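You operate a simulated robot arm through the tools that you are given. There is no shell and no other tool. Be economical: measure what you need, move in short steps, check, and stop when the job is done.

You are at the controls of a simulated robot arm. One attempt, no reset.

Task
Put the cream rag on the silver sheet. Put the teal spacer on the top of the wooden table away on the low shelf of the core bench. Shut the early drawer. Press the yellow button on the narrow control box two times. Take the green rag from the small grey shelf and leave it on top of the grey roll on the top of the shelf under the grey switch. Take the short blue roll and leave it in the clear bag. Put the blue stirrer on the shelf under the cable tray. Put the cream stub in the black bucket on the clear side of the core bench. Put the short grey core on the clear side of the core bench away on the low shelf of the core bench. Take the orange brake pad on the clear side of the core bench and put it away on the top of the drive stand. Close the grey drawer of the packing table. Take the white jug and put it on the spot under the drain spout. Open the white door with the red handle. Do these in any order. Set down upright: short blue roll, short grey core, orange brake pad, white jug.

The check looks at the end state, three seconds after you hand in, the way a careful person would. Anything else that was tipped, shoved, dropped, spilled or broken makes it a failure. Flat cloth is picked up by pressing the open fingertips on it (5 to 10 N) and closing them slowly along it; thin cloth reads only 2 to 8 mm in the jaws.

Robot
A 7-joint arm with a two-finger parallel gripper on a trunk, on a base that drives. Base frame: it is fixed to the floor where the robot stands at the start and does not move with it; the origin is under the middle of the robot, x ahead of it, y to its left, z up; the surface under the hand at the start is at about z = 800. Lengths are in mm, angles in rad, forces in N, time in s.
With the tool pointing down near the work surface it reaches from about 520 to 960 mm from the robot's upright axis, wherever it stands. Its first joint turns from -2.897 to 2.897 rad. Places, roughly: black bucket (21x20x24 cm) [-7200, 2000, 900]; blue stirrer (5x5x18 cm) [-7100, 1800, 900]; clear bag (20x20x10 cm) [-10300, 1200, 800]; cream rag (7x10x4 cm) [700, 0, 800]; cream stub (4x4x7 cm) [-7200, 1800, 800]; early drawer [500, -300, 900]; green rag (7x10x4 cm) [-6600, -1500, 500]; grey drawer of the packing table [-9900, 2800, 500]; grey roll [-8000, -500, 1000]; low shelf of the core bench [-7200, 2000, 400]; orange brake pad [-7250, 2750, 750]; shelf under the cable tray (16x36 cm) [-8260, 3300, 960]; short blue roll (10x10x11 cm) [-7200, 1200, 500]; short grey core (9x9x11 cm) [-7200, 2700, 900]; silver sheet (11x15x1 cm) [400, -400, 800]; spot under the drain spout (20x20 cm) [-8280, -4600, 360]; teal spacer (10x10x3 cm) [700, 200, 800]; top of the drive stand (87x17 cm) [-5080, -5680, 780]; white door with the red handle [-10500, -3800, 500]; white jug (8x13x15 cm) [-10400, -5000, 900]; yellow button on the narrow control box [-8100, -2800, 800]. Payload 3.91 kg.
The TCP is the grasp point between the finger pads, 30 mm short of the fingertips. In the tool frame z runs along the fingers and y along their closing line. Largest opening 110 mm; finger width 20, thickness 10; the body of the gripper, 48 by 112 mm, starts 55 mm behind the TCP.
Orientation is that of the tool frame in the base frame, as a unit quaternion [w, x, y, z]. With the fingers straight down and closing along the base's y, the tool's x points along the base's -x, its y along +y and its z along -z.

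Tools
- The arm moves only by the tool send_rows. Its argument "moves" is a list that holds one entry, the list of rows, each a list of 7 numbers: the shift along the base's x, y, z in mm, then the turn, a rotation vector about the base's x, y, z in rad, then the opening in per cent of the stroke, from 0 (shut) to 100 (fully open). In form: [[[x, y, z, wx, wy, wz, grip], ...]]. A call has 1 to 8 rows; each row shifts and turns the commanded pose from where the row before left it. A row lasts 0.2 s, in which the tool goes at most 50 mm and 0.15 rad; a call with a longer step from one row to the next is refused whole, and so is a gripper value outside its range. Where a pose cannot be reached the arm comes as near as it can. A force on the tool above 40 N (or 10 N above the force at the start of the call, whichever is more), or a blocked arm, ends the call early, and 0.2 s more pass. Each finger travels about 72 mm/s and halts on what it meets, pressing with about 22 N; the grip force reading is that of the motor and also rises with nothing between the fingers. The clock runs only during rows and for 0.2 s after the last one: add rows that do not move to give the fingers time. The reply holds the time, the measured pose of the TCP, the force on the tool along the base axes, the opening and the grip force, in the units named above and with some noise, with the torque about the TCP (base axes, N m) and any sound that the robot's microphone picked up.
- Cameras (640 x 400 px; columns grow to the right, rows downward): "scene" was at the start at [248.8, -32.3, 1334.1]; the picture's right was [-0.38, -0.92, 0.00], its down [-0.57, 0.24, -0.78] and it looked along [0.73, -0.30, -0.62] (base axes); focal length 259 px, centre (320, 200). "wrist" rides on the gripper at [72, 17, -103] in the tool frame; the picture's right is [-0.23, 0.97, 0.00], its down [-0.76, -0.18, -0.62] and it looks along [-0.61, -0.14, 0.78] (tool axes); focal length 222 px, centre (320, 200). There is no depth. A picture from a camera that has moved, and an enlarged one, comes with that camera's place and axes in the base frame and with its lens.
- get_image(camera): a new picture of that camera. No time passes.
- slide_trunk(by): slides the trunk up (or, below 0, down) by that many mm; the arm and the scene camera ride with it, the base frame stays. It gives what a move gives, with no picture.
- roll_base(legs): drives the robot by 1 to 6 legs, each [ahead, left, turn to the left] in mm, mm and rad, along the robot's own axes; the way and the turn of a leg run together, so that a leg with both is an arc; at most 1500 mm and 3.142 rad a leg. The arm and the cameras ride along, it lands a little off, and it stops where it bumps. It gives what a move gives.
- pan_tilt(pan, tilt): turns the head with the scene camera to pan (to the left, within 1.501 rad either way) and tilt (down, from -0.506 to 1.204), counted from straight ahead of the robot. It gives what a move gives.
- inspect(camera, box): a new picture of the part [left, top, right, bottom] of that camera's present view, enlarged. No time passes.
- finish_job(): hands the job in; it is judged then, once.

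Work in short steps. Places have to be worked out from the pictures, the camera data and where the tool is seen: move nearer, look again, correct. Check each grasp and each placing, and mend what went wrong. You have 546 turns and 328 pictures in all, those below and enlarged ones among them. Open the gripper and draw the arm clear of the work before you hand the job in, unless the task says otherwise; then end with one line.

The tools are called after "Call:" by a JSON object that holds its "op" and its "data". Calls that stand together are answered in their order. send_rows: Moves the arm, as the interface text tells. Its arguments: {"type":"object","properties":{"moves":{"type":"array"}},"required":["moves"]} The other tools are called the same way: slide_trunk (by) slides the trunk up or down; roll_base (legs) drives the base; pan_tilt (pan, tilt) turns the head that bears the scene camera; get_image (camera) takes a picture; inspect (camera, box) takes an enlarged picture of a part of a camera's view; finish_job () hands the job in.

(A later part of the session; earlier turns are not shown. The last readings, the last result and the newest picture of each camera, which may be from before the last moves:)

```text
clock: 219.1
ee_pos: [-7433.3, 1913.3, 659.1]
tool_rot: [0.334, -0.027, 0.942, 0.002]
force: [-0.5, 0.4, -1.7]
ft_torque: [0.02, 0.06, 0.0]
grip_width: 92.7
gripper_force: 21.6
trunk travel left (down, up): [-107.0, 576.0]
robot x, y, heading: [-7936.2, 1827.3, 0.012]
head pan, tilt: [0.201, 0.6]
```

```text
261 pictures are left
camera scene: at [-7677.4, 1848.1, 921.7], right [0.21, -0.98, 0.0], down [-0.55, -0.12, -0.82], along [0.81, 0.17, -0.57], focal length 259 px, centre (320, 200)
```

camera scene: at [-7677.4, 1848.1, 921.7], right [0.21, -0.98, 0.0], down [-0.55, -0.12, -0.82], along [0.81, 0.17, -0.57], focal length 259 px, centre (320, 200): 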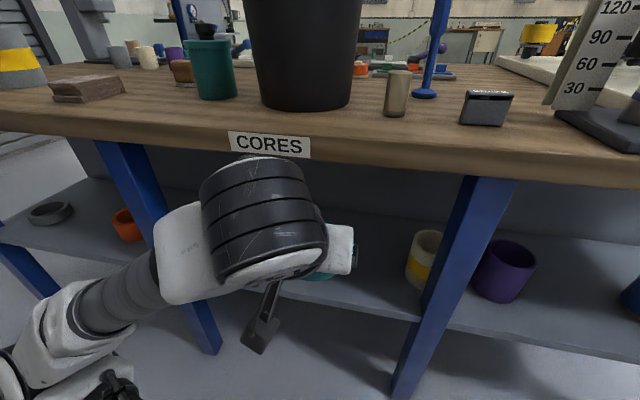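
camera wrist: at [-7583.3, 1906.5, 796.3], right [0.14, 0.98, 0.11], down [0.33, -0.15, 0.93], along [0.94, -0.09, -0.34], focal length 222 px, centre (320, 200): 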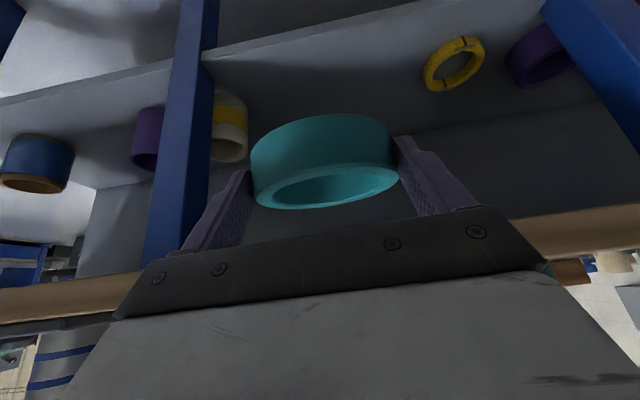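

Reach inward is the limit; I back the base 80 mm and lower further.

Call:
{"op": "roll_base", "data": {"legs": [[-80, 0, 0]]}}

Call:
{"op": "send_rows", "data": {"moves": [[[10, -5, -45, 0, 0, 0, 70], [20, -5, -45, 0, 0, 0, 70], [20, 0, -45, 0, 0, 0, 70], [20, 0, -30, 0, 0, 0, 70]]]}}

Call:
{"op": "get_image", "data": {"camera": "scene"}}

Call:
{"op": "get_image", "data": {"camera": "wrist"}}

```text
clock: 220.2
ee_pos: [-7510.2, 1912.3, 659.8]
tool_rot: [0.334, -0.026, 0.942, 0.002]
force: [0.2, -0.5, -1.1]
ft_torque: [0.01, 0.06, 0.01]
grip_width: 92.5
gripper_force: 22.1
trunk travel left (down, up): [-107.0, 576.0]
robot x, y, heading: [-8009.8, 1826.5, 0.009]
head pan, tilt: [0.201, 0.6]
```

```text
clock: 221.2
ee_pos: [-7398.5, 1911.9, 551.5]
tool_rot: [0.341, -0.009, 0.94, 0.013]
force: [-0.3, -0.1, -1.8]
ft_torque: [0.02, 0.03, -0.03]
grip_width: 92.9
gripper_force: 21.9
out of reach, approached as far as the arm can: row 1, 2, 3
trunk travel left (down, up): [-107.0, 576.0]
robot x, y, heading: [-8014.0, 1826.3, 0.011]
head pan, tilt: [0.201, 0.6]
```

```text
260 pictures are left
camera scene: at [-7759.2, 1841.6, 929.6], right [0.21, -0.98, -0.01], down [-0.55, -0.11, -0.83], along [0.81, 0.18, -0.56], focal length 259 px, centre (320, 200)
```

scene: 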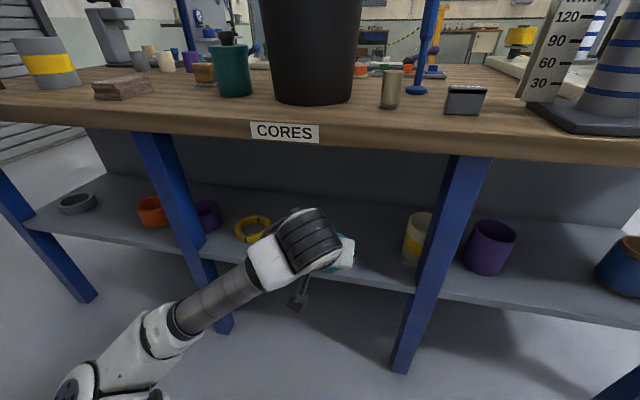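

```text
259 pictures are left
camera wrist: at [-7520.3, 1924.9, 585.1], right [0.15, 0.98, 0.17], down [0.19, -0.19, 0.96], along [0.97, -0.11, -0.21], focal length 222 px, centre (320, 200)
```

wrist: 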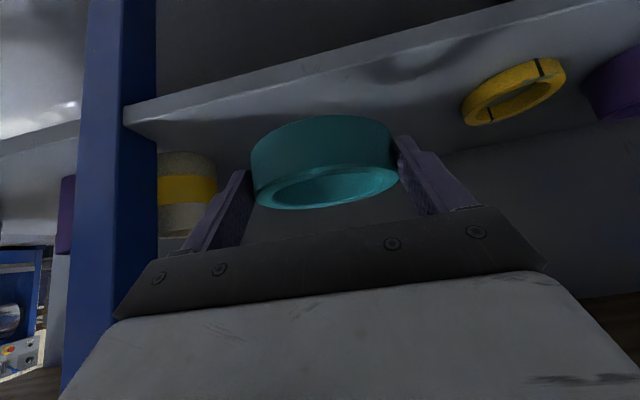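

TCP at (-7398,1912,551); shelf edge x≈-7320. I move in and down to hover just over the shelf.

Call:
{"op": "send_rows", "data": {"moves": [[[40, 0, -25, 0, 0, 0, 70], [42, 0, -25, 0, 0, 0, 70], [42, 0, -25, 0, 0, 0, 70], [0, 0, -15, 0, 0, 0, 70], [0, 0, 0, 0, 0, 0, 70]]]}}

Call:
{"op": "get_image", "data": {"camera": "wrist"}}

Call:
{"op": "get_image", "data": {"camera": "scene"}}

```text
clock: 222.3
ee_pos: [-7272.7, 1922.3, 449.7]
tool_rot: [0.337, -0.026, 0.941, 0.002]
force: [0.5, 1.3, 28.5]
ft_torque: [1.01, -0.31, -0.05]
grip_width: 92.4
gripper_force: 21.9
trunk travel left (down, up): [-107.0, 576.0]
robot x, y, heading: [-8009.3, 1824.7, 0.01]
head pan, tilt: [0.201, 0.6]
```

```text
258 pictures are left
camera wrist: at [-7396.0, 1933.2, 484.2], right [0.12, 0.98, 0.13], down [0.2, -0.16, 0.97], along [0.97, -0.09, -0.22], focal length 222 px, centre (320, 200)
```

wrist: 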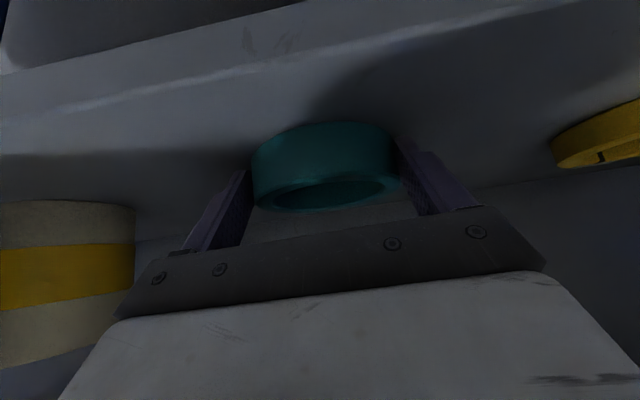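

```text
257 pictures are left
camera scene: at [-7758.0, 1847.1, 922.5], right [0.21, -0.98, 0.0], down [-0.55, -0.12, -0.83], along [0.81, 0.17, -0.56], focal length 259 px, centre (320, 200)
```

scene: 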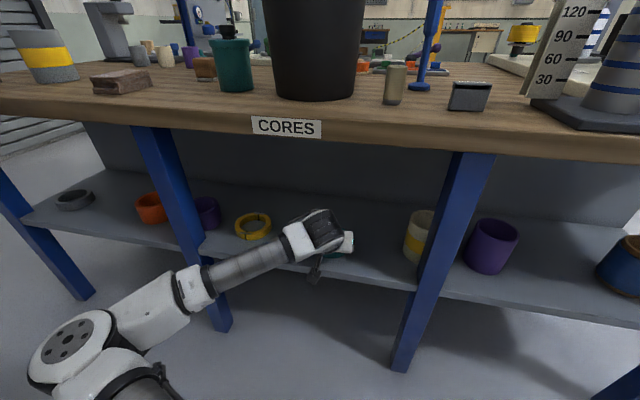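

Contact at 28 N: the ring is on the shelf. Ease off 2 mm, open, and check.

Call:
{"op": "send_rows", "data": {"moves": [[[0, 0, 2, 0, 0, 0, 70], [0, 0, 0, 0, 0, 0, 100], [0, 0, 0, 0, 0, 0, 100], [0, 0, 0, 0, 0, 0, 100]]]}}

Call:
{"op": "get_image", "data": {"camera": "wrist"}}

```text
clock: 223.3
ee_pos: [-7274.9, 1919.6, 450.0]
tool_rot: [0.335, -0.025, 0.942, 0.001]
force: [5.9, -17.2, 22.3]
ft_torque: [0.69, -0.36, -0.44]
grip_width: 101.2
gripper_force: 0.1
trunk travel left (down, up): [-107.0, 576.0]
robot x, y, heading: [-8007.8, 1825.2, 0.007]
head pan, tilt: [0.201, 0.6]
```

```text
256 pictures are left
camera wrist: at [-7396.8, 1931.3, 485.1], right [0.13, 0.98, 0.13], down [0.2, -0.15, 0.97], along [0.97, -0.1, -0.22], focal length 222 px, centre (320, 200)
```

wrist: 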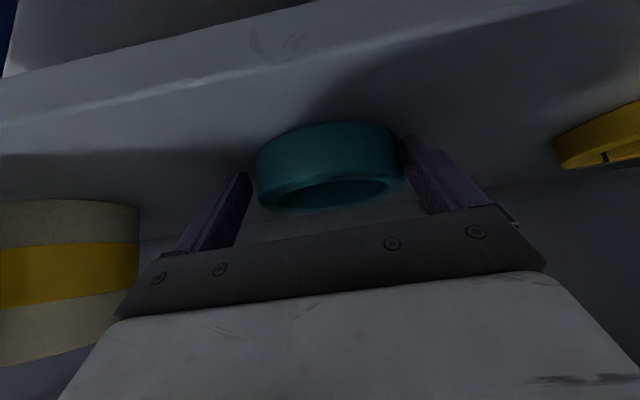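

The fingertips are pressing on the shelf; raise a few mm so the fingers open fully.

Call:
{"op": "send_rows", "data": {"moves": [[[0, 0, 4, 0, 0, 0, 100], [0, 0, 3, 0, 0, 0, 100], [0, 0, 0, 0, 0, 0, 100]]]}}

Call:
{"op": "get_image", "data": {"camera": "wrist"}}

```text
clock: 224.2
ee_pos: [-7275.5, 1923.1, 455.1]
tool_rot: [0.333, -0.028, 0.943, 0.003]
force: [-0.1, -0.6, 0.2]
ft_torque: [-0.01, 0.0, 0.03]
grip_width: 109.9
gripper_force: 0.1
trunk travel left (down, up): [-107.0, 576.0]
robot x, y, heading: [-8013.3, 1825.2, 0.012]
head pan, tilt: [0.201, 0.6]
```

```text
255 pictures are left
camera wrist: at [-7397.1, 1933.3, 489.9], right [0.12, 0.98, 0.13], down [0.21, -0.15, 0.97], along [0.97, -0.09, -0.23], focal length 222 px, centre (320, 200)
```

wrist: 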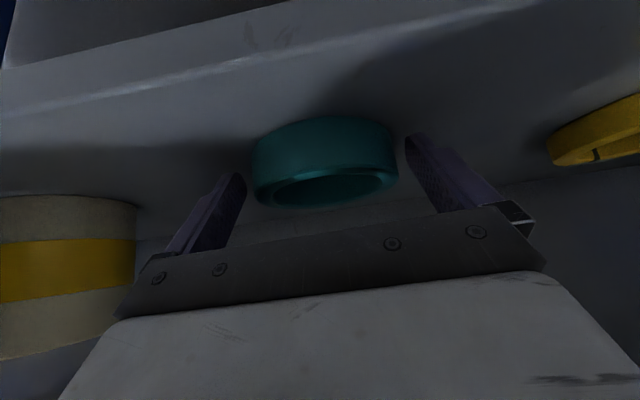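

Released flat. I retreat along the tool axis and look.

Call:
{"op": "send_rows", "data": {"moves": [[[-12, 0, 15, 0, 0, 0, 100], [-25, 0, 31, 0, 0, 0, 100], [-35, 0, 25, 0, 0, 0, 100], [-45, 0, 10, 0, 0, 0, 100], [-45, 0, 20, 0, 0, 0, 100]]]}}

Call:
{"op": "get_image", "data": {"camera": "scene"}}

Call:
{"op": "get_image", "data": {"camera": "wrist"}}

```text
clock: 225.3
ee_pos: [-7423.7, 1926.6, 565.3]
tool_rot: [0.331, -0.026, 0.943, 0.001]
force: [0.4, -0.1, -0.4]
ft_torque: [-0.01, -0.03, 0.01]
grip_width: 109.8
gripper_force: 0.1
out of reach, approached as far as the arm can: row 5
trunk travel left (down, up): [-107.0, 576.0]
robot x, y, heading: [-8010.2, 1827.6, 0.004]
head pan, tilt: [0.201, 0.6]
```

```text
254 pictures are left
camera scene: at [-7756.5, 1847.2, 921.6], right [0.21, -0.98, 0.0], down [-0.55, -0.12, -0.82], along [0.81, 0.17, -0.57], focal length 259 px, centre (320, 200)
```

scene: 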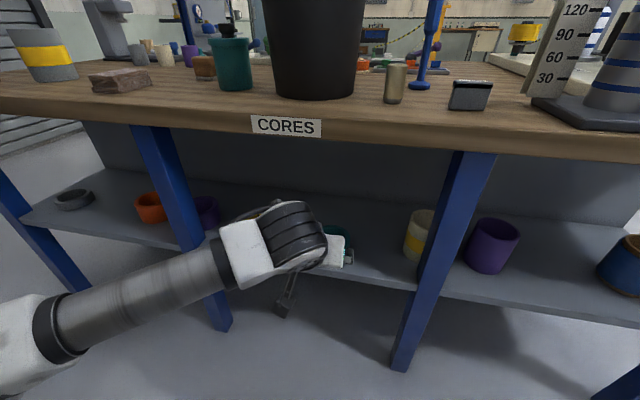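

```text
253 pictures are left
camera wrist: at [-7546.1, 1938.9, 601.0], right [0.13, 0.98, 0.13], down [0.21, -0.15, 0.97], along [0.97, -0.1, -0.23], focal length 222 px, centre (320, 200)
```

wrist: 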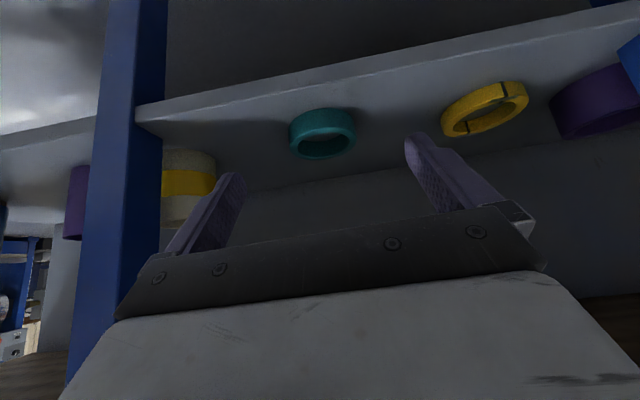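

Teal spacer is on the low shelf. Next the cream stub on the bench: I raise the trunk and turn the tool to vertical.

Call:
{"op": "slide_trunk", "data": {"by": 330}}

Call:
{"op": "send_rows", "data": {"moves": [[[-5, 0, 45, 0, 0.1, 0, 100], [0, 0, 45, 0, 0.15, 0, 100], [0, 0, 45, 0, 0.15, 0, 100], [0, 0, 30, 0, 0.15, 0, 100], [0, 0, 0, 0, 0.12, 0.05, 100]]]}}

Call:
{"op": "pan_tilt", "data": {"pan": 0.0, "tilt": 0.65}}

Call:
{"op": "get_image", "data": {"camera": "scene"}}

Call:
{"op": "get_image", "data": {"camera": "wrist"}}

```text
clock: 228.6
ee_pos: [-7423.8, 1928.1, 896.0]
tool_rot: [0.332, -0.026, 0.943, 0.002]
force: [0.9, 0.3, 0.4]
ft_torque: [0.0, 0.01, -0.01]
grip_width: 109.9
gripper_force: 0.2
trunk travel left (down, up): [-437.0, 246.0]
robot x, y, heading: [-8016.1, 1826.4, 0.009]
head pan, tilt: [0.201, 0.6]
```

```text
clock: 229.8
ee_pos: [-7430.3, 1928.3, 1060.9]
tool_rot: [0.003, -0.049, 0.999, 0.012]
force: [0.0, -0.6, -0.4]
ft_torque: [0.0, 0.0, -0.01]
grip_width: 109.9
gripper_force: 0.0
trunk travel left (down, up): [-437.0, 246.0]
robot x, y, heading: [-8012.5, 1827.2, 0.011]
head pan, tilt: [0.201, 0.6]
```

```text
clock: 230.5
ee_pos: [-7429.3, 1928.5, 1060.9]
tool_rot: [0.003, -0.05, 0.999, 0.012]
force: [0.8, 0.3, 0.6]
ft_torque: [-0.02, -0.01, 0.01]
grip_width: 110.1
gripper_force: 0.0
trunk travel left (down, up): [-437.0, 246.0]
robot x, y, heading: [-8009.5, 1824.2, 0.006]
head pan, tilt: [0.0, 0.649]
```

```text
252 pictures are left
camera scene: at [-7756.2, 1829.7, 1247.4], right [0.01, -1.0, 0.0], down [-0.6, -0.01, -0.8], along [0.8, 0.01, -0.6], focal length 259 px, centre (320, 200)
```

scene: 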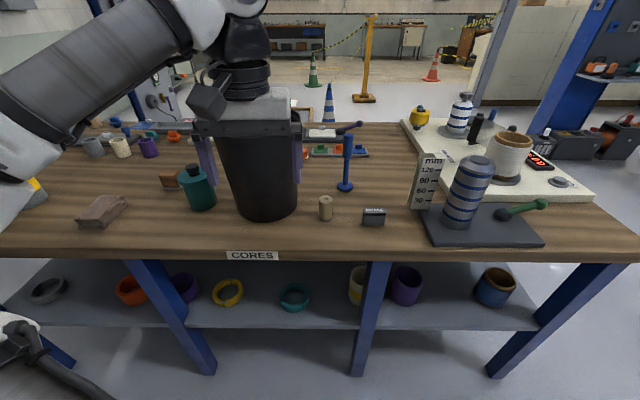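

```text
251 pictures are left
camera wrist: at [-7503.4, 1935.1, 1164.4], right [0.13, 0.99, 0.02], down [0.77, -0.12, 0.63], along [0.62, -0.06, -0.78], focal length 222 px, centre (320, 200)
```

wrist: 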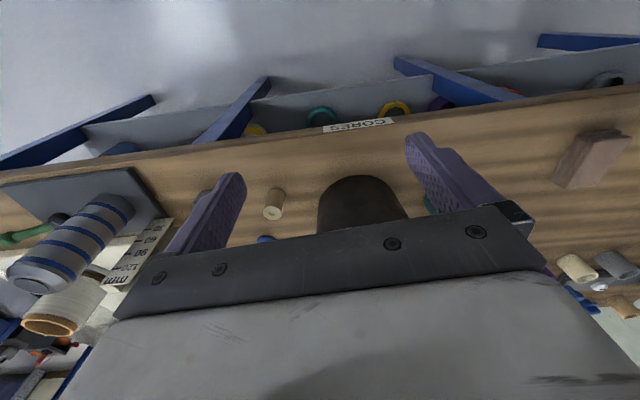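

Stub ≈(-7190,1820), standing 757–827; bucket centre ≈(-7140,2000), rim ≈997. I go above the stub, yawing 90° to keep clear of the bucket.

Call:
{"op": "send_rows", "data": {"moves": [[[20, -15, 0, 0, 0, 0.15, 80], [25, -15, 0, 0, 0, 0.15, 70], [25, -15, 0, 0, 0, 0.15, 70], [25, -15, 0, 0, 0, 0.15, 70], [25, -15, 0, 0, 0, 0.15, 70], [25, -15, 0, 0, 0, 0.15, 70], [25, -10, 0, 0, 0, 0.15, 70], [25, -8, 0, 0, 0, 0.15, 70]]]}}

Call:
{"op": "send_rows", "data": {"moves": [[[25, 0, 0, 0, 0, 0.15, 70], [18, 0, -20, 0, 0, 0.1, 70], [0, 0, -40, 0, 0, 0, 70], [0, 0, -40, 0, 0, 0, 70]]]}}

Call:
{"op": "get_image", "data": {"camera": "wrist"}}

Call:
{"op": "get_image", "data": {"camera": "scene"}}

```text
clock: 232.3
ee_pos: [-7233.3, 1819.6, 1059.9]
tool_rot: [-0.004, -0.606, 0.796, 0.012]
force: [-0.4, -0.1, -0.3]
ft_torque: [0.01, 0.01, -0.01]
grip_width: 77.0
gripper_force: 0.0
trunk travel left (down, up): [-437.0, 246.0]
robot x, y, heading: [-8009.3, 1826.8, 0.007]
head pan, tilt: [0.0, 0.649]
```

```text
clock: 233.3
ee_pos: [-7191.6, 1818.8, 961.6]
tool_rot: [-0.004, -0.699, 0.715, 0.011]
force: [-0.6, 1.0, 0.1]
ft_torque: [0.04, 0.01, 0.02]
grip_width: 77.1
gripper_force: 0.0
trunk travel left (down, up): [-437.0, 246.0]
robot x, y, heading: [-8010.0, 1824.4, 0.014]
head pan, tilt: [0.0, 0.649]
```

```text
250 pictures are left
camera wrist: at [-7207.1, 1746.4, 1064.4], right [-0.97, 0.25, 0.02], down [0.21, 0.75, 0.62], along [0.14, 0.61, -0.78], focal length 222 px, centre (320, 200)
```

wrist: 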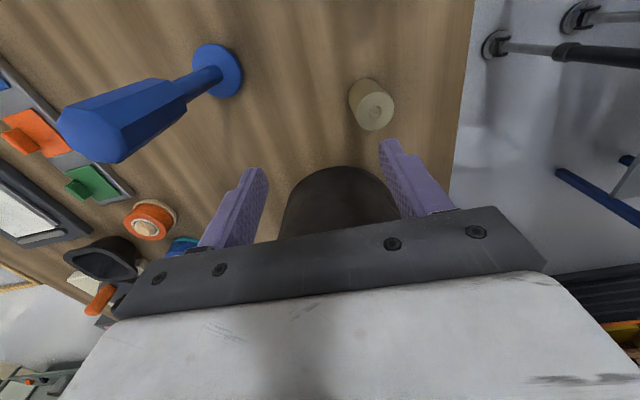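

```text
249 pictures are left
camera scene: at [-7756.1, 1829.7, 1247.4], right [0.01, -1.0, 0.0], down [-0.6, -0.01, -0.8], along [0.8, 0.01, -0.6], focal length 259 px, centre (320, 200)
```

scene: 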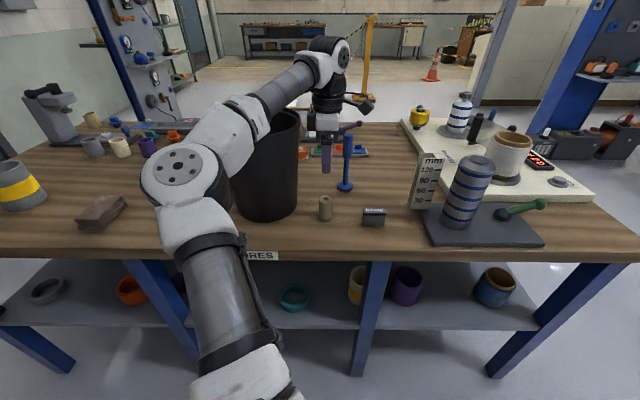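

Cross-checking both cameras, the bench top is z≈795 and the stub is at ≈(-7243,1820). I shift over it and descend some.

Call:
{"op": "send_rows", "data": {"moves": [[[-49, 0, 0, 0, 0, 0, 70], [-2, 1, -40, 0, 0, 0, 70], [0, 0, 0, 0, 0, 0, 70]]]}}

Call:
{"op": "get_image", "data": {"camera": "wrist"}}

Call:
{"op": "inspect", "data": {"camera": "scene", "box": [240, 90, 440, 240]}}

```text
clock: 234.1
ee_pos: [-7243.5, 1820.7, 919.7]
tool_rot: [-0.005, -0.699, 0.715, 0.011]
force: [0.8, -0.9, -0.6]
ft_torque: [0.02, 0.04, 0.01]
grip_width: 76.9
gripper_force: 0.2
trunk travel left (down, up): [-437.0, 246.0]
robot x, y, heading: [-8013.7, 1825.4, 0.012]
head pan, tilt: [0.0, 0.649]
```

```text
248 pictures are left
camera wrist: at [-7257.8, 1747.4, 1023.5], right [-0.97, 0.25, 0.02], down [0.21, 0.75, 0.62], along [0.14, 0.61, -0.78], focal length 222 px, centre (320, 200)
```

wrist: 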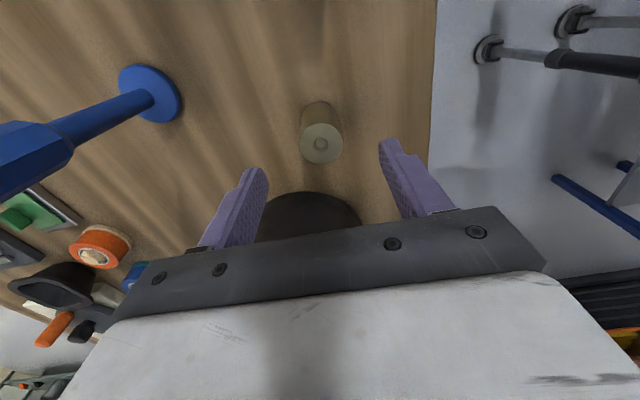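

```text
2.67 times, centred on (340, 165) of scene
camera zoom: at [-7756.1, 1829.6, 1247.4], right [0.01, -1.0, 0.0], down [-0.6, -0.01, -0.8], along [0.8, 0.01, -0.6], focal length 691 px, centre (267, 293)
```

zoom: 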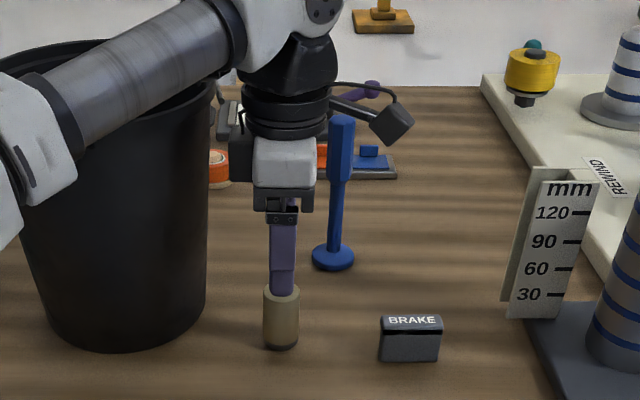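

Aligned. The forearm passes near the bucket, so I descend in two parts with a check.

Call:
{"op": "send_rows", "data": {"moves": [[[0, 0, -25, 0, 0, 0, 70], [0, 0, -20, 0, 0, 0, 70]]]}}

Call:
{"op": "pan_tilt", "data": {"pan": 0.5, "tilt": 0.65}}

Call:
{"op": "get_image", "data": {"camera": "scene"}}

```text
clock: 234.7
ee_pos: [-7243.8, 1820.6, 874.9]
tool_rot: [-0.006, -0.7, 0.714, 0.01]
force: [0.4, -0.1, -0.1]
ft_torque: [0.0, 0.05, -0.01]
grip_width: 77.0
gripper_force: 0.1
trunk travel left (down, up): [-437.0, 246.0]
robot x, y, heading: [-8010.3, 1828.0, 0.009]
head pan, tilt: [0.0, 0.649]
```

```text
clock: 235.7
ee_pos: [-7243.0, 1819.3, 875.6]
tool_rot: [-0.005, -0.699, 0.715, 0.011]
force: [0.4, -0.3, -0.2]
ft_torque: [-0.01, 0.01, 0.03]
grip_width: 77.3
gripper_force: 0.0
trunk travel left (down, up): [-437.0, 246.0]
robot x, y, heading: [-8012.1, 1827.8, 0.007]
head pan, tilt: [0.499, 0.649]
```

```text
246 pictures are left
camera scene: at [-7767.2, 1871.0, 1247.4], right [0.49, -0.87, 0.0], down [-0.53, -0.29, -0.8], along [0.7, 0.39, -0.6], focal length 259 px, centre (320, 200)
```

scene: 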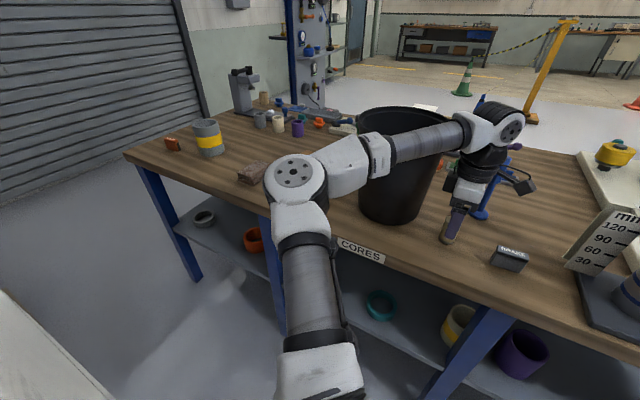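

Clearance looks fine; I only need TCP ≈850 to grip the stub's upper part. Descend 25 mm and close.

Call:
{"op": "send_rows", "data": {"moves": [[[0, 0, -15, 0, 0, 0, 70], [0, 0, -10, 0, 0, 0, 60], [0, 0, 0, 0, 0, 0, 45], [0, 0, 0, 0, 0, 0, 30], [0, 0, 0, 0, 0, 0, 20], [0, 0, 0, 0, 0, 0, 20]]]}}

Call:
{"op": "get_image", "data": {"camera": "wrist"}}

Call:
{"op": "get_image", "data": {"camera": "scene"}}

```text
clock: 237.1
ee_pos: [-7242.7, 1819.5, 850.5]
tool_rot: [-0.004, -0.699, 0.715, 0.011]
force: [-2.0, 0.5, 0.8]
ft_torque: [0.0, 0.01, 0.0]
grip_width: 35.3
gripper_force: 21.7
trunk travel left (down, up): [-437.0, 246.0]
robot x, y, heading: [-8010.1, 1826.2, 0.013]
head pan, tilt: [0.499, 0.649]
```

```text
245 pictures are left
camera wrist: at [-7258.5, 1747.4, 954.5], right [-0.97, 0.25, 0.02], down [0.21, 0.75, 0.62], along [0.14, 0.61, -0.78], focal length 222 px, centre (320, 200)
```

wrist: 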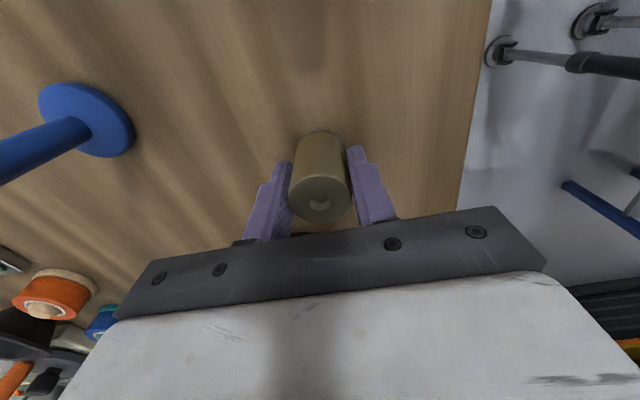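

```text
244 pictures are left
camera scene: at [-7767.4, 1871.1, 1247.4], right [0.49, -0.87, 0.0], down [-0.53, -0.29, -0.8], along [0.7, 0.39, -0.6], focal length 259 px, centre (320, 200)
```

scene: 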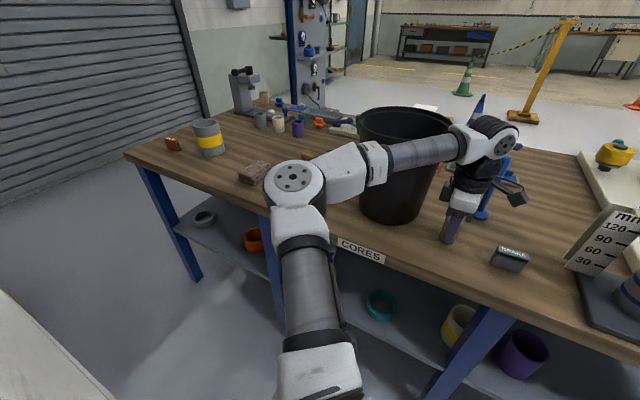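

Stub gripped (35 mm). I raise straight up with the trunk, then a bit with the arm.

Call:
{"op": "slide_trunk", "data": {"by": 240}}

Call:
{"op": "send_rows", "data": {"moves": [[[0, 0, 45, 0, 0, 0, 20], [20, 30, 0, 0, 0, 0, 20], [20, 35, 0, 0, 0, 0, 20], [20, 35, 0, 0, 0, 0, 20], [10, 35, 0, 0, 0, 0, 20], [10, 30, 0, 0, 0, 0, 20]]]}}

Call:
{"op": "pan_tilt", "data": {"pan": 0.25, "tilt": 0.8}}

Call:
{"op": "get_image", "data": {"camera": "scene"}}

Call:
{"op": "get_image", "data": {"camera": "wrist"}}

```text
clock: 239.6
ee_pos: [-7241.3, 1819.6, 1090.1]
tool_rot: [-0.006, -0.699, 0.715, 0.012]
force: [-0.5, 0.1, -2.9]
ft_torque: [0.02, 0.03, -0.01]
grip_width: 35.4
gripper_force: 22.4
trunk travel left (down, up): [-677.0, 6.0]
robot x, y, heading: [-8012.7, 1824.9, 0.013]
head pan, tilt: [0.499, 0.649]
```

```text
clock: 241.0
ee_pos: [-7163.3, 1985.7, 1135.2]
tool_rot: [-0.005, -0.698, 0.716, 0.011]
force: [-1.1, 0.3, -3.8]
ft_torque: [0.03, 0.04, -0.01]
grip_width: 35.3
gripper_force: 21.9
trunk travel left (down, up): [-677.0, 6.0]
robot x, y, heading: [-8010.0, 1826.1, 0.01]
head pan, tilt: [0.499, 0.649]
```

```text
clock: 241.7
ee_pos: [-7163.2, 1983.9, 1135.6]
tool_rot: [-0.004, -0.698, 0.716, 0.01]
force: [1.0, -0.1, -3.2]
ft_torque: [0.0, -0.01, 0.0]
grip_width: 35.2
gripper_force: 22.0
trunk travel left (down, up): [-677.0, 6.0]
robot x, y, heading: [-8009.9, 1826.4, 0.009]
head pan, tilt: [0.25, 0.799]
```

```text
243 pictures are left
camera scene: at [-7764.6, 1849.6, 1474.7], right [0.26, -0.97, 0.0], down [-0.69, -0.18, -0.7], along [0.67, 0.18, -0.72], focal length 259 px, centre (320, 200)
```

scene: 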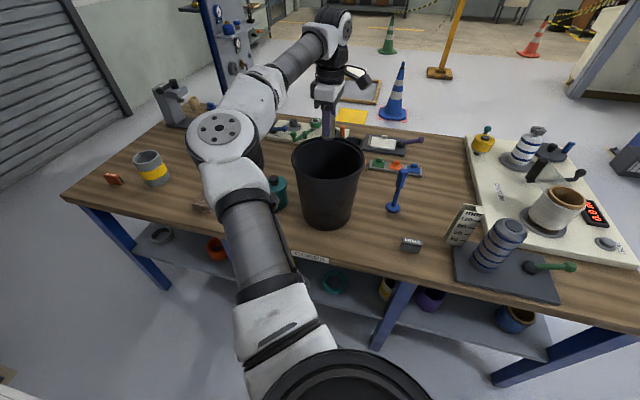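

```text
242 pictures are left
camera wrist: at [-7178.8, 1912.7, 1239.3], right [-0.97, 0.25, 0.02], down [0.21, 0.75, 0.62], along [0.14, 0.61, -0.78], focal length 222 px, centre (320, 200)
```

wrist: 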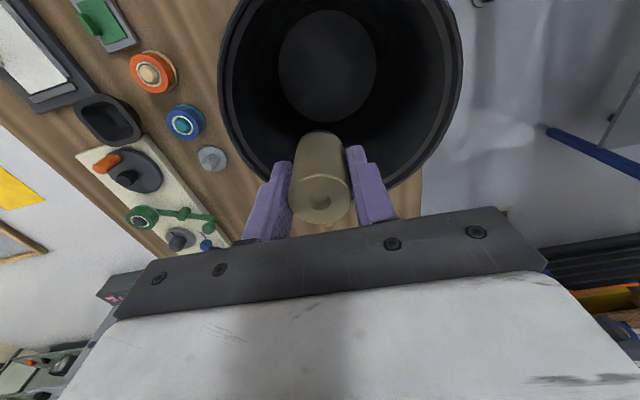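

Bucket centre ≈(-7182,1977). I centre and lower the stub into the bucket.

Call:
{"op": "send_rows", "data": {"moves": [[[-19, -8, -20, 0, 0, 0, 20], [0, 0, -45, 0, 0, 0, 20], [0, 0, -45, 0, 0, 0, 20], [0, 0, -45, 0, 0, 0, 20], [0, 0, -40, 0, 0, 0, 20]]]}}

Call:
{"op": "get_image", "data": {"camera": "wrist"}}

Call:
{"op": "inspect", "data": {"camera": "scene", "box": [230, 80, 430, 240]}}

```text
clock: 242.9
ee_pos: [-7181.0, 1977.0, 941.9]
tool_rot: [-0.004, -0.699, 0.715, 0.011]
force: [0.2, -0.1, -4.3]
ft_torque: [0.03, -0.03, 0.01]
grip_width: 35.4
gripper_force: 22.4
trunk travel left (down, up): [-677.0, 6.0]
robot x, y, heading: [-8015.3, 1826.0, 0.012]
head pan, tilt: [0.25, 0.799]
```

```text
241 pictures are left
camera wrist: at [-7197.3, 1904.8, 1044.4], right [-0.97, 0.25, 0.02], down [0.21, 0.75, 0.62], along [0.14, 0.61, -0.78], focal length 222 px, centre (320, 200)
```

wrist: 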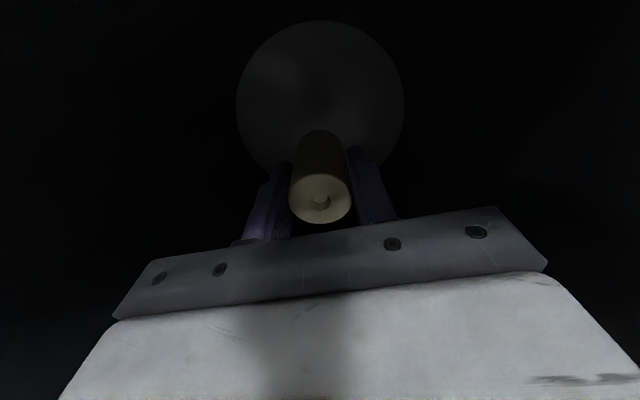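

```text
2.50 times, centred on (330, 160) of scene
camera zoom: at [-7764.3, 1849.7, 1474.7], right [0.26, -0.97, 0.0], down [-0.69, -0.18, -0.7], along [0.67, 0.18, -0.72], focal length 648 px, centre (295, 300)
```

zoom: 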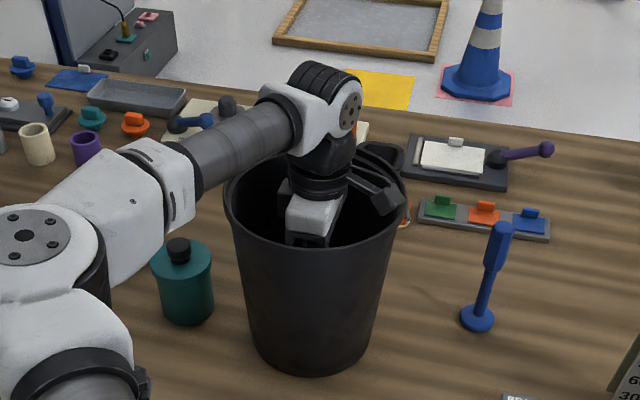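

It's well inside. Lower 25 mm more, release, and lift straight out.

Call:
{"op": "send_rows", "data": {"moves": [[[0, 0, -25, 0, 0, 0, 20], [0, 0, 0, 0, 0, 0, 40], [0, 0, 0, 0, 0, 0, 55], [0, 0, 0, 0, 0, 0, 55]]]}}

Call:
{"op": "send_rows", "data": {"moves": [[[0, 0, 45, 0, 0, 0, 55], [0, 0, 45, 0, 0, 0, 55], [0, 0, 45, 0, 0, 0, 55], [0, 0, 45, 0, 0, 0, 55], [0, 0, 45, 0, 0, 0, 55]]]}}

Call:
{"op": "get_image", "data": {"camera": "wrist"}}

Call:
{"op": "get_image", "data": {"camera": "scene"}}

```text
clock: 243.9
ee_pos: [-7181.7, 1977.5, 915.8]
tool_rot: [-0.005, -0.699, 0.715, 0.011]
force: [-0.5, 1.6, 3.8]
ft_torque: [-0.57, 0.09, 0.0]
grip_width: 60.5
gripper_force: 0.1
trunk travel left (down, up): [-677.0, 6.0]
robot x, y, heading: [-8011.2, 1829.2, 0.01]
head pan, tilt: [0.25, 0.799]
```

```text
clock: 245.1
ee_pos: [-7182.0, 1976.7, 1141.5]
tool_rot: [-0.005, -0.699, 0.715, 0.011]
force: [0.7, 0.8, -0.6]
ft_torque: [0.0, -0.01, 0.01]
grip_width: 60.2
gripper_force: 0.1
trunk travel left (down, up): [-677.0, 6.0]
robot x, y, heading: [-8011.2, 1826.7, 0.01]
head pan, tilt: [0.25, 0.799]
```

```text
239 pictures are left
camera wrist: at [-7198.2, 1903.9, 1245.7], right [-0.97, 0.25, 0.02], down [0.21, 0.75, 0.62], along [0.14, 0.61, -0.78], focal length 222 px, centre (320, 200)
```

wrist: 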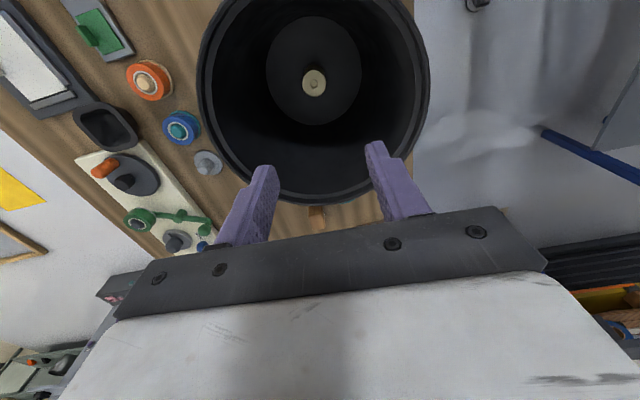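

```text
238 pictures are left
camera scene: at [-7765.6, 1849.1, 1474.9], right [0.26, -0.97, 0.0], down [-0.69, -0.18, -0.7], along [0.67, 0.18, -0.72], focal length 259 px, centre (320, 200)
```

scene: 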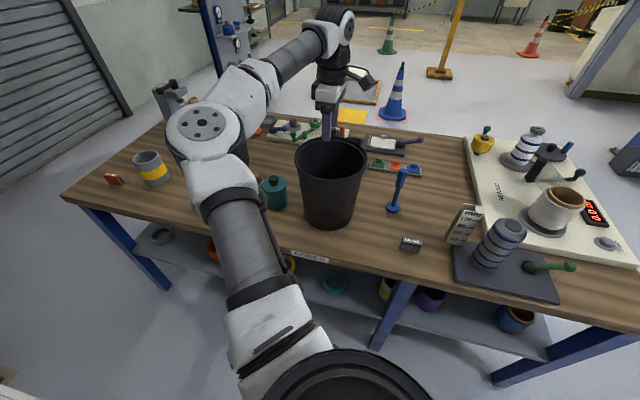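

Stub is in the bucket. Next the grey core at ≈(-7195,2674): I pull the arm back, unyaw, and strafe along the aisle.

Call:
{"op": "send_rows", "data": {"moves": [[[-30, -20, 0, 0, 0, -0.15, 80], [-30, -20, 0, 0, 0, -0.15, 100], [-30, -10, 0, 0, 0, -0.15, 100], [-30, 0, 0, 0, 0, -0.15, 100], [-30, 0, 0, 0, 0, -0.15, 100], [-30, 0, 0, 0, 0, -0.15, 100], [-30, 0, 0, 0, 0, -0.15, 100], [-30, 0, 0, 0, 0, -0.15, 100]]]}}

Call:
{"op": "send_rows", "data": {"moves": [[[0, 0, 0, 0, 0, -0.15, 100], [0, 0, 0, 0, 0, -0.05, 100]]]}}

Call:
{"op": "roll_base", "data": {"legs": [[0, 740, 0]]}}

Call:
{"op": "slide_trunk", "data": {"by": -240}}

Call:
{"op": "pan_tilt", "data": {"pan": 0.0, "tilt": 0.65}}

Call:
{"op": "get_image", "data": {"camera": "scene"}}

```text
clock: 246.9
ee_pos: [-7423.5, 1926.9, 1141.1]
tool_rot: [0.003, -0.173, 0.985, 0.011]
force: [-0.8, 0.9, 0.7]
ft_torque: [0.02, -0.01, 0.01]
grip_width: 110.2
gripper_force: 0.2
trunk travel left (down, up): [-677.0, 6.0]
robot x, y, heading: [-8011.2, 1826.7, 0.013]
head pan, tilt: [0.25, 0.799]
```

```text
clock: 247.5
ee_pos: [-7422.3, 1927.5, 1140.9]
tool_rot: [0.004, -0.073, 0.997, 0.012]
force: [0.0, 0.1, 0.2]
ft_torque: [-0.01, -0.02, 0.0]
grip_width: 109.8
gripper_force: 0.0
trunk travel left (down, up): [-677.0, 6.0]
robot x, y, heading: [-8012.4, 1824.4, 0.013]
head pan, tilt: [0.25, 0.799]
```

```text
clock: 253.7
ee_pos: [-7428.5, 2661.4, 1140.1]
tool_rot: [0.003, -0.074, 0.997, 0.012]
force: [-0.3, 0.4, 0.5]
ft_torque: [-0.01, 0.03, 0.03]
grip_width: 109.9
gripper_force: 0.1
trunk travel left (down, up): [-677.0, 6.0]
robot x, y, heading: [-8020.7, 2563.0, 0.008]
head pan, tilt: [0.25, 0.799]
```

```text
clock: 256.2
ee_pos: [-7428.9, 2662.9, 900.0]
tool_rot: [0.003, -0.074, 0.997, 0.011]
force: [-0.1, 0.3, 0.5]
ft_torque: [0.01, 0.0, 0.0]
grip_width: 109.6
gripper_force: 0.1
trunk travel left (down, up): [-437.0, 246.0]
robot x, y, heading: [-8019.6, 2558.8, 0.011]
head pan, tilt: [0.25, 0.799]
```

```text
clock: 256.9
ee_pos: [-7429.4, 2663.0, 900.6]
tool_rot: [0.004, -0.074, 0.997, 0.012]
force: [-0.4, 0.2, 0.0]
ft_torque: [-0.03, 0.0, -0.01]
grip_width: 110.1
gripper_force: 0.1
trunk travel left (down, up): [-437.0, 246.0]
robot x, y, heading: [-8019.4, 2560.5, 0.007]
head pan, tilt: [0.0, 0.649]
```

```text
237 pictures are left
camera scene: at [-7763.1, 2564.5, 1247.4], right [0.01, -1.0, 0.0], down [-0.6, -0.01, -0.8], along [0.8, 0.01, -0.6], focal length 259 px, centre (320, 200)
```

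scene: 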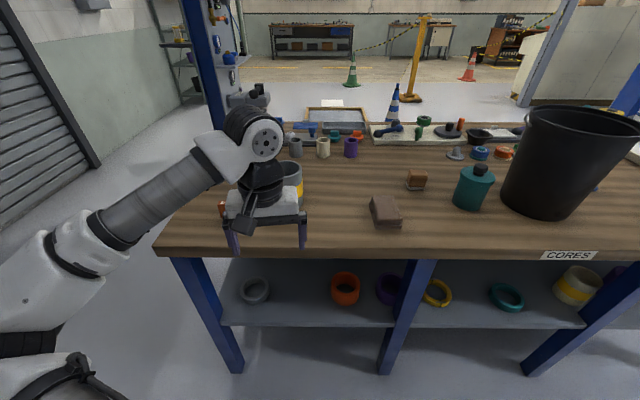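

I tilt the tool forward (~1.0 rad) while moving to a pre-grasp point behind the core, then view it.

Call:
{"op": "send_rows", "data": {"moves": [[[15, 0, 15, 0, 0, -0.15, 100], [15, 0, 15, 0, -0.15, 0, 100], [15, 0, 15, 0, -0.15, 0, 100], [15, 0, 15, 0, -0.15, 0, 100], [15, 0, 0, 0, -0.15, 0, 100], [15, 0, 0, 0, -0.15, 0, 100], [15, 5, 0, 0, -0.15, 0, 100], [0, 0, 0, 0, -0.1, 0, 100]]]}}

Call:
{"op": "get_image", "data": {"camera": "wrist"}}

Call:
{"op": "get_image", "data": {"camera": "scene"}}

```text
clock: 258.7
ee_pos: [-7324.2, 2667.3, 960.1]
tool_rot: [0.484, -0.004, 0.875, 0.01]
force: [0.1, -0.4, 0.5]
ft_torque: [0.01, 0.02, 0.0]
grip_width: 109.9
gripper_force: 0.1
trunk travel left (down, up): [-437.0, 246.0]
robot x, y, heading: [-8019.5, 2558.0, 0.0]
head pan, tilt: [0.0, 0.649]
```

```text
236 pictures are left
camera wrist: at [-7449.4, 2681.6, 955.7], right [0.1, 0.97, 0.21], down [-0.12, -0.19, 0.97], along [0.99, -0.13, 0.1], focal length 222 px, centre (320, 200)
```

wrist: 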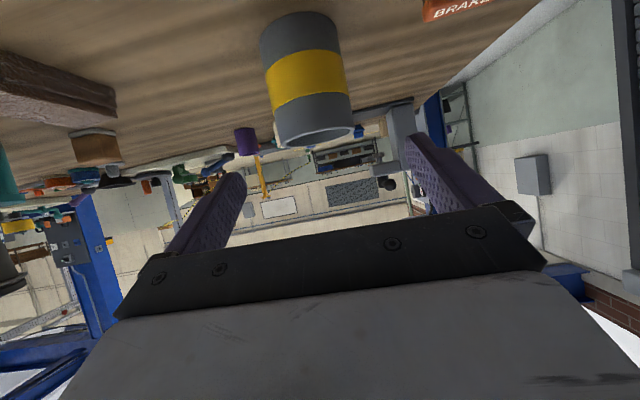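

```text
235 pictures are left
camera scene: at [-7763.1, 2564.4, 1247.4], right [0.01, -1.0, 0.0], down [-0.6, -0.01, -0.8], along [0.8, 0.01, -0.6], focal length 259 px, centre (320, 200)
```

scene: 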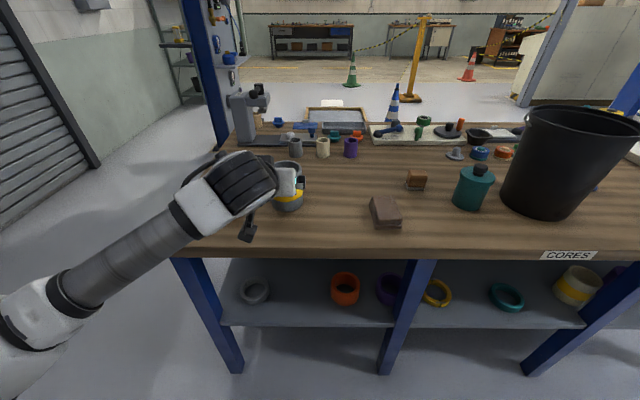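

Core centre ≈(-7195,2662), rim ≈905. I slide in along the tool axis to TCP (-7205,2662,875).

Call:
{"op": "send_rows", "data": {"moves": [[[10, -5, -20, 0, 0, 0, 100], [34, 0, -22, 0, 0, 0, 100], [34, 0, -22, 0, 0, 0, 100], [0, 0, 0, 0, 0, 0, 100]]]}}

Call:
{"op": "get_image", "data": {"camera": "wrist"}}

```text
clock: 259.7
ee_pos: [-7245.7, 2661.3, 897.4]
tool_rot: [0.483, -0.004, 0.875, 0.011]
force: [-0.2, 0.5, -0.4]
ft_torque: [-0.01, -0.02, 0.0]
grip_width: 110.0
gripper_force: 0.0
trunk travel left (down, up): [-437.0, 246.0]
robot x, y, heading: [-8024.4, 2558.5, 0.009]
head pan, tilt: [0.0, 0.649]
```

```text
234 pictures are left
camera wrist: at [-7371.6, 2676.6, 892.5], right [0.1, 0.97, 0.21], down [-0.12, -0.19, 0.97], along [0.99, -0.12, 0.09], focal length 222 px, centre (320, 200)
```

wrist: 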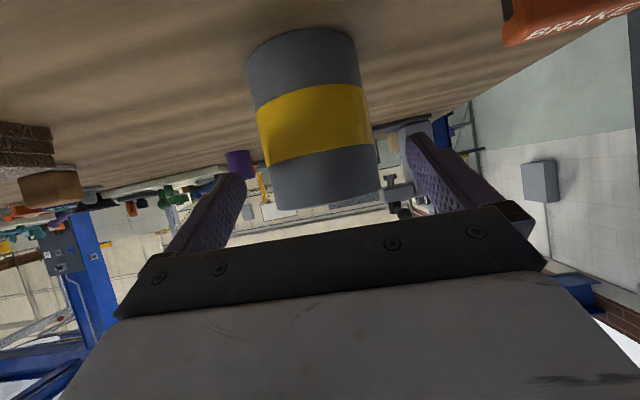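

Call:
{"op": "send_rows", "data": {"moves": [[[20, 1, -11, 0, 0, 0, 100], [20, 0, -11, 0, 0, 0, 100], [0, 0, 0, 0, 0, 0, 90], [0, 0, 0, 0, 0, 0, 80], [0, 0, 0, 0, 0, 0, 65], [0, 0, 0, 0, 0, 0, 65]]]}}

Call:
{"op": "get_image", "data": {"camera": "wrist"}}

```text
clock: 261.1
ee_pos: [-7206.7, 2662.5, 876.6]
tool_rot: [0.482, -0.005, 0.876, 0.011]
force: [0.6, -0.1, -0.3]
ft_torque: [-0.1, -0.12, -0.04]
grip_width: 86.9
gripper_force: 22.3
trunk travel left (down, up): [-437.0, 246.0]
robot x, y, heading: [-8018.1, 2562.0, 0.011]
head pan, tilt: [0.0, 0.649]
```

```text
233 pictures are left
camera wrist: at [-7331.9, 2677.2, 870.1], right [0.1, 0.97, 0.21], down [-0.12, -0.19, 0.97], along [0.99, -0.12, 0.09], focal length 222 px, centre (320, 200)
```

wrist: 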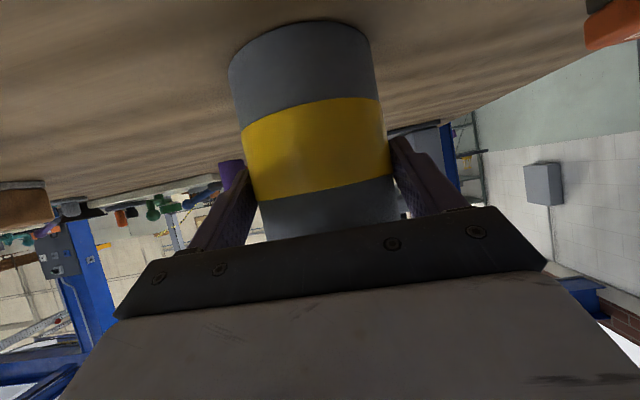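

Core gripped (87 mm). Lift and pull back as far as the arm allows.

Call:
{"op": "send_rows", "data": {"moves": [[[0, 0, 30, 0, 0, 0, 65], [0, 0, 45, 0, 0, 0, 65], [-40, 0, 25, 0, 0, 0, 65], [-45, 0, 0, 0, 0, 0, 65], [-45, 0, 0, 0, 0, 0, 65], [-45, 0, 0, 0, 0, 0, 65], [-45, 0, 0, 0, 0, 0, 65]]]}}

Call:
{"op": "get_image", "data": {"camera": "scene"}}

```text
clock: 262.7
ee_pos: [-7417.3, 2667.7, 983.2]
tool_rot: [0.482, -0.004, 0.876, 0.01]
force: [-1.3, -0.1, -1.2]
ft_torque: [-0.04, 0.04, -0.02]
grip_width: 86.6
gripper_force: 21.4
out of reach, approached as far as the arm can: row 7
trunk travel left (down, up): [-437.0, 246.0]
robot x, y, heading: [-8018.9, 2560.6, 0.01]
head pan, tilt: [0.0, 0.649]
```

```text
232 pictures are left
camera scene: at [-7763.0, 2564.5, 1247.4], right [0.01, -1.0, 0.0], down [-0.6, -0.01, -0.8], along [0.8, 0.01, -0.6], focal length 259 px, centre (320, 200)
```

scene: 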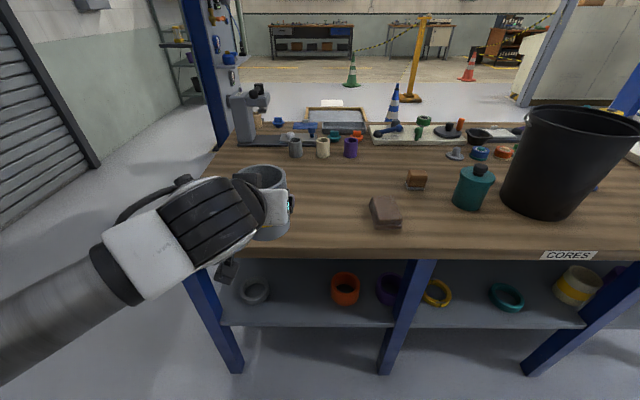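

The core must clear the bench edge (x≈-7353). I strafe the base right 300 mm so the arm gets more room, then reach back left.

Call:
{"op": "roll_base", "data": {"legs": [[0, -300, 0]]}}

Call:
{"op": "send_rows", "data": {"moves": [[[-15, 45, 0, 0, 0, 0, 65], [-10, 48, 0, 0, 0, 0, 65], [-5, 49, 0, 0, 0, 0, 65], [0, 50, 0, 0, 0, 0, 65], [0, 50, 0, 0, 0, 0, 65], [0, 50, 0, 0, 0, 0, 65]]]}}

Call:
{"op": "get_image", "data": {"camera": "scene"}}

```text
clock: 265.6
ee_pos: [-7413.4, 2369.3, 982.9]
tool_rot: [0.481, -0.005, 0.876, 0.011]
force: [-0.3, 0.4, -2.4]
ft_torque: [0.0, 0.02, -0.02]
grip_width: 86.5
gripper_force: 21.8
trunk travel left (down, up): [-437.0, 246.0]
robot x, y, heading: [-8012.4, 2262.2, 0.013]
head pan, tilt: [0.0, 0.649]
```

```text
clock: 267.1
ee_pos: [-7442.9, 2593.1, 982.4]
tool_rot: [0.482, -0.005, 0.876, 0.01]
force: [0.0, -0.3, -3.0]
ft_torque: [-0.01, 0.04, -0.03]
grip_width: 86.4
gripper_force: 21.9
out of reach, approached as far as the arm can: row 5, 6
trunk travel left (down, up): [-437.0, 246.0]
robot x, y, heading: [-8016.9, 2260.4, 0.01]
head pan, tilt: [0.0, 0.649]
```

```text
231 pictures are left
camera scene: at [-7760.0, 2265.2, 1247.3], right [0.01, -1.0, 0.0], down [-0.6, -0.01, -0.8], along [0.8, 0.01, -0.6], focal length 259 px, centre (320, 200)
```

scene: 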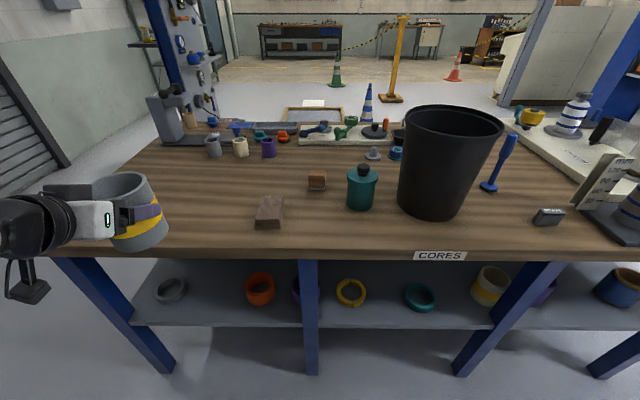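

I yaw the tool a bit along the arm's azimuth and reach the rest toward y≈2655.

Call:
{"op": "send_rows", "data": {"moves": [[[0, 0, 0, 0, 0, 0.14, 65], [0, 20, 0, 0, 0, 0.14, 65], [0, 20, 0, 0, 0, 0.14, 65], [0, 25, 0, 0, 0, 0, 65]]]}}

Call:
{"op": "slide_trunk", "data": {"by": -320}}

Call:
{"op": "get_image", "data": {"camera": "scene"}}

```text
clock: 268.1
ee_pos: [-7443.4, 2657.7, 982.2]
tool_rot: [0.469, -0.188, 0.856, 0.111]
force: [-0.1, 0.0, -1.2]
ft_torque: [-0.04, 0.04, 0.0]
grip_width: 86.5
gripper_force: 22.0
trunk travel left (down, up): [-437.0, 246.0]
robot x, y, heading: [-8015.3, 2260.2, 0.009]
head pan, tilt: [0.0, 0.649]
```

```text
clock: 271.2
ee_pos: [-7430.4, 2644.9, 659.7]
tool_rot: [0.466, -0.172, 0.861, 0.11]
force: [-0.7, -0.8, -1.8]
ft_torque: [-0.02, 0.02, -0.01]
grip_width: 86.4
gripper_force: 22.1
trunk travel left (down, up): [-117.0, 566.0]
robot x, y, heading: [-8019.7, 2259.3, 0.008]
head pan, tilt: [0.0, 0.649]
```

```text
230 pictures are left
camera scene: at [-7755.1, 2264.5, 925.5], right [0.01, -1.0, 0.0], down [-0.61, -0.01, -0.79], along [0.79, 0.01, -0.61], focal length 259 px, centre (320, 200)
```

scene: 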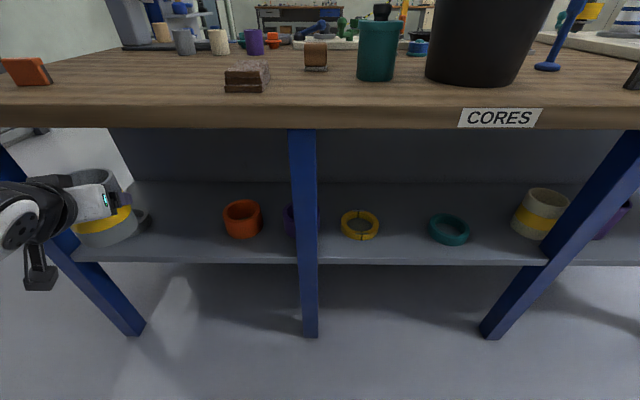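

Core hangs outside the edge, bottom ≈82 mm below TCP. I lower and move it in over the free shelf spot.

Call:
{"op": "send_rows", "data": {"moves": [[[0, 0, -45, 0, 0, 0, 65], [5, 0, -45, 0, 0, 0, 65], [40, 3, -15, 0, 0, 0, 65], [45, 2, -10, 0, 0, 0, 65], [45, 0, -10, 0, 0, 0, 65], [40, 0, -5, 0, 0, 0, 65]]]}}

Call:
{"op": "get_image", "data": {"camera": "scene"}}

Call:
{"op": "get_image", "data": {"camera": "wrist"}}

```text
clock: 272.6
ee_pos: [-7268.6, 2662.2, 531.9]
tool_rot: [0.469, -0.189, 0.855, 0.111]
force: [-0.6, 0.0, -1.9]
ft_torque: [-0.02, 0.03, -0.03]
grip_width: 86.4
gripper_force: 21.8
trunk travel left (down, up): [-117.0, 566.0]
robot x, y, heading: [-8014.9, 2259.1, 0.008]
head pan, tilt: [0.0, 0.649]
```

```text
229 pictures are left
camera scene: at [-7760.1, 2265.1, 927.2], right [0.01, -1.0, 0.0], down [-0.6, -0.01, -0.8], along [0.8, 0.01, -0.6], focal length 259 px, centre (320, 200)
```

scene: 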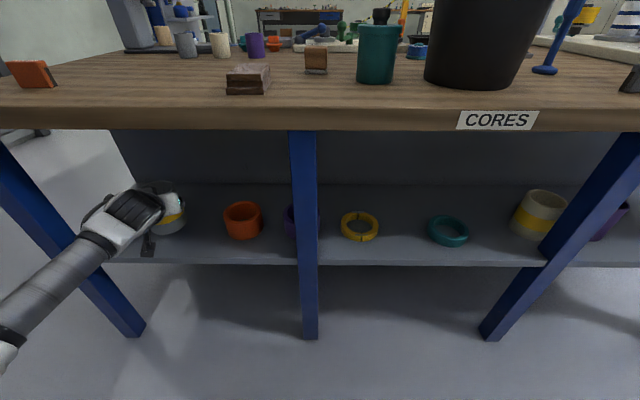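

```text
228 pictures are left
camera wrist: at [-7389.6, 2623.9, 527.3], right [-0.3, 0.93, 0.2], down [-0.03, -0.22, 0.97], along [0.95, 0.29, 0.09], focal length 222 px, centre (320, 200)
```

wrist: 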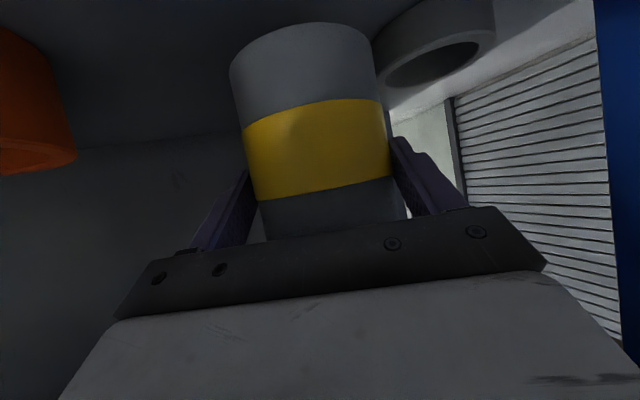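

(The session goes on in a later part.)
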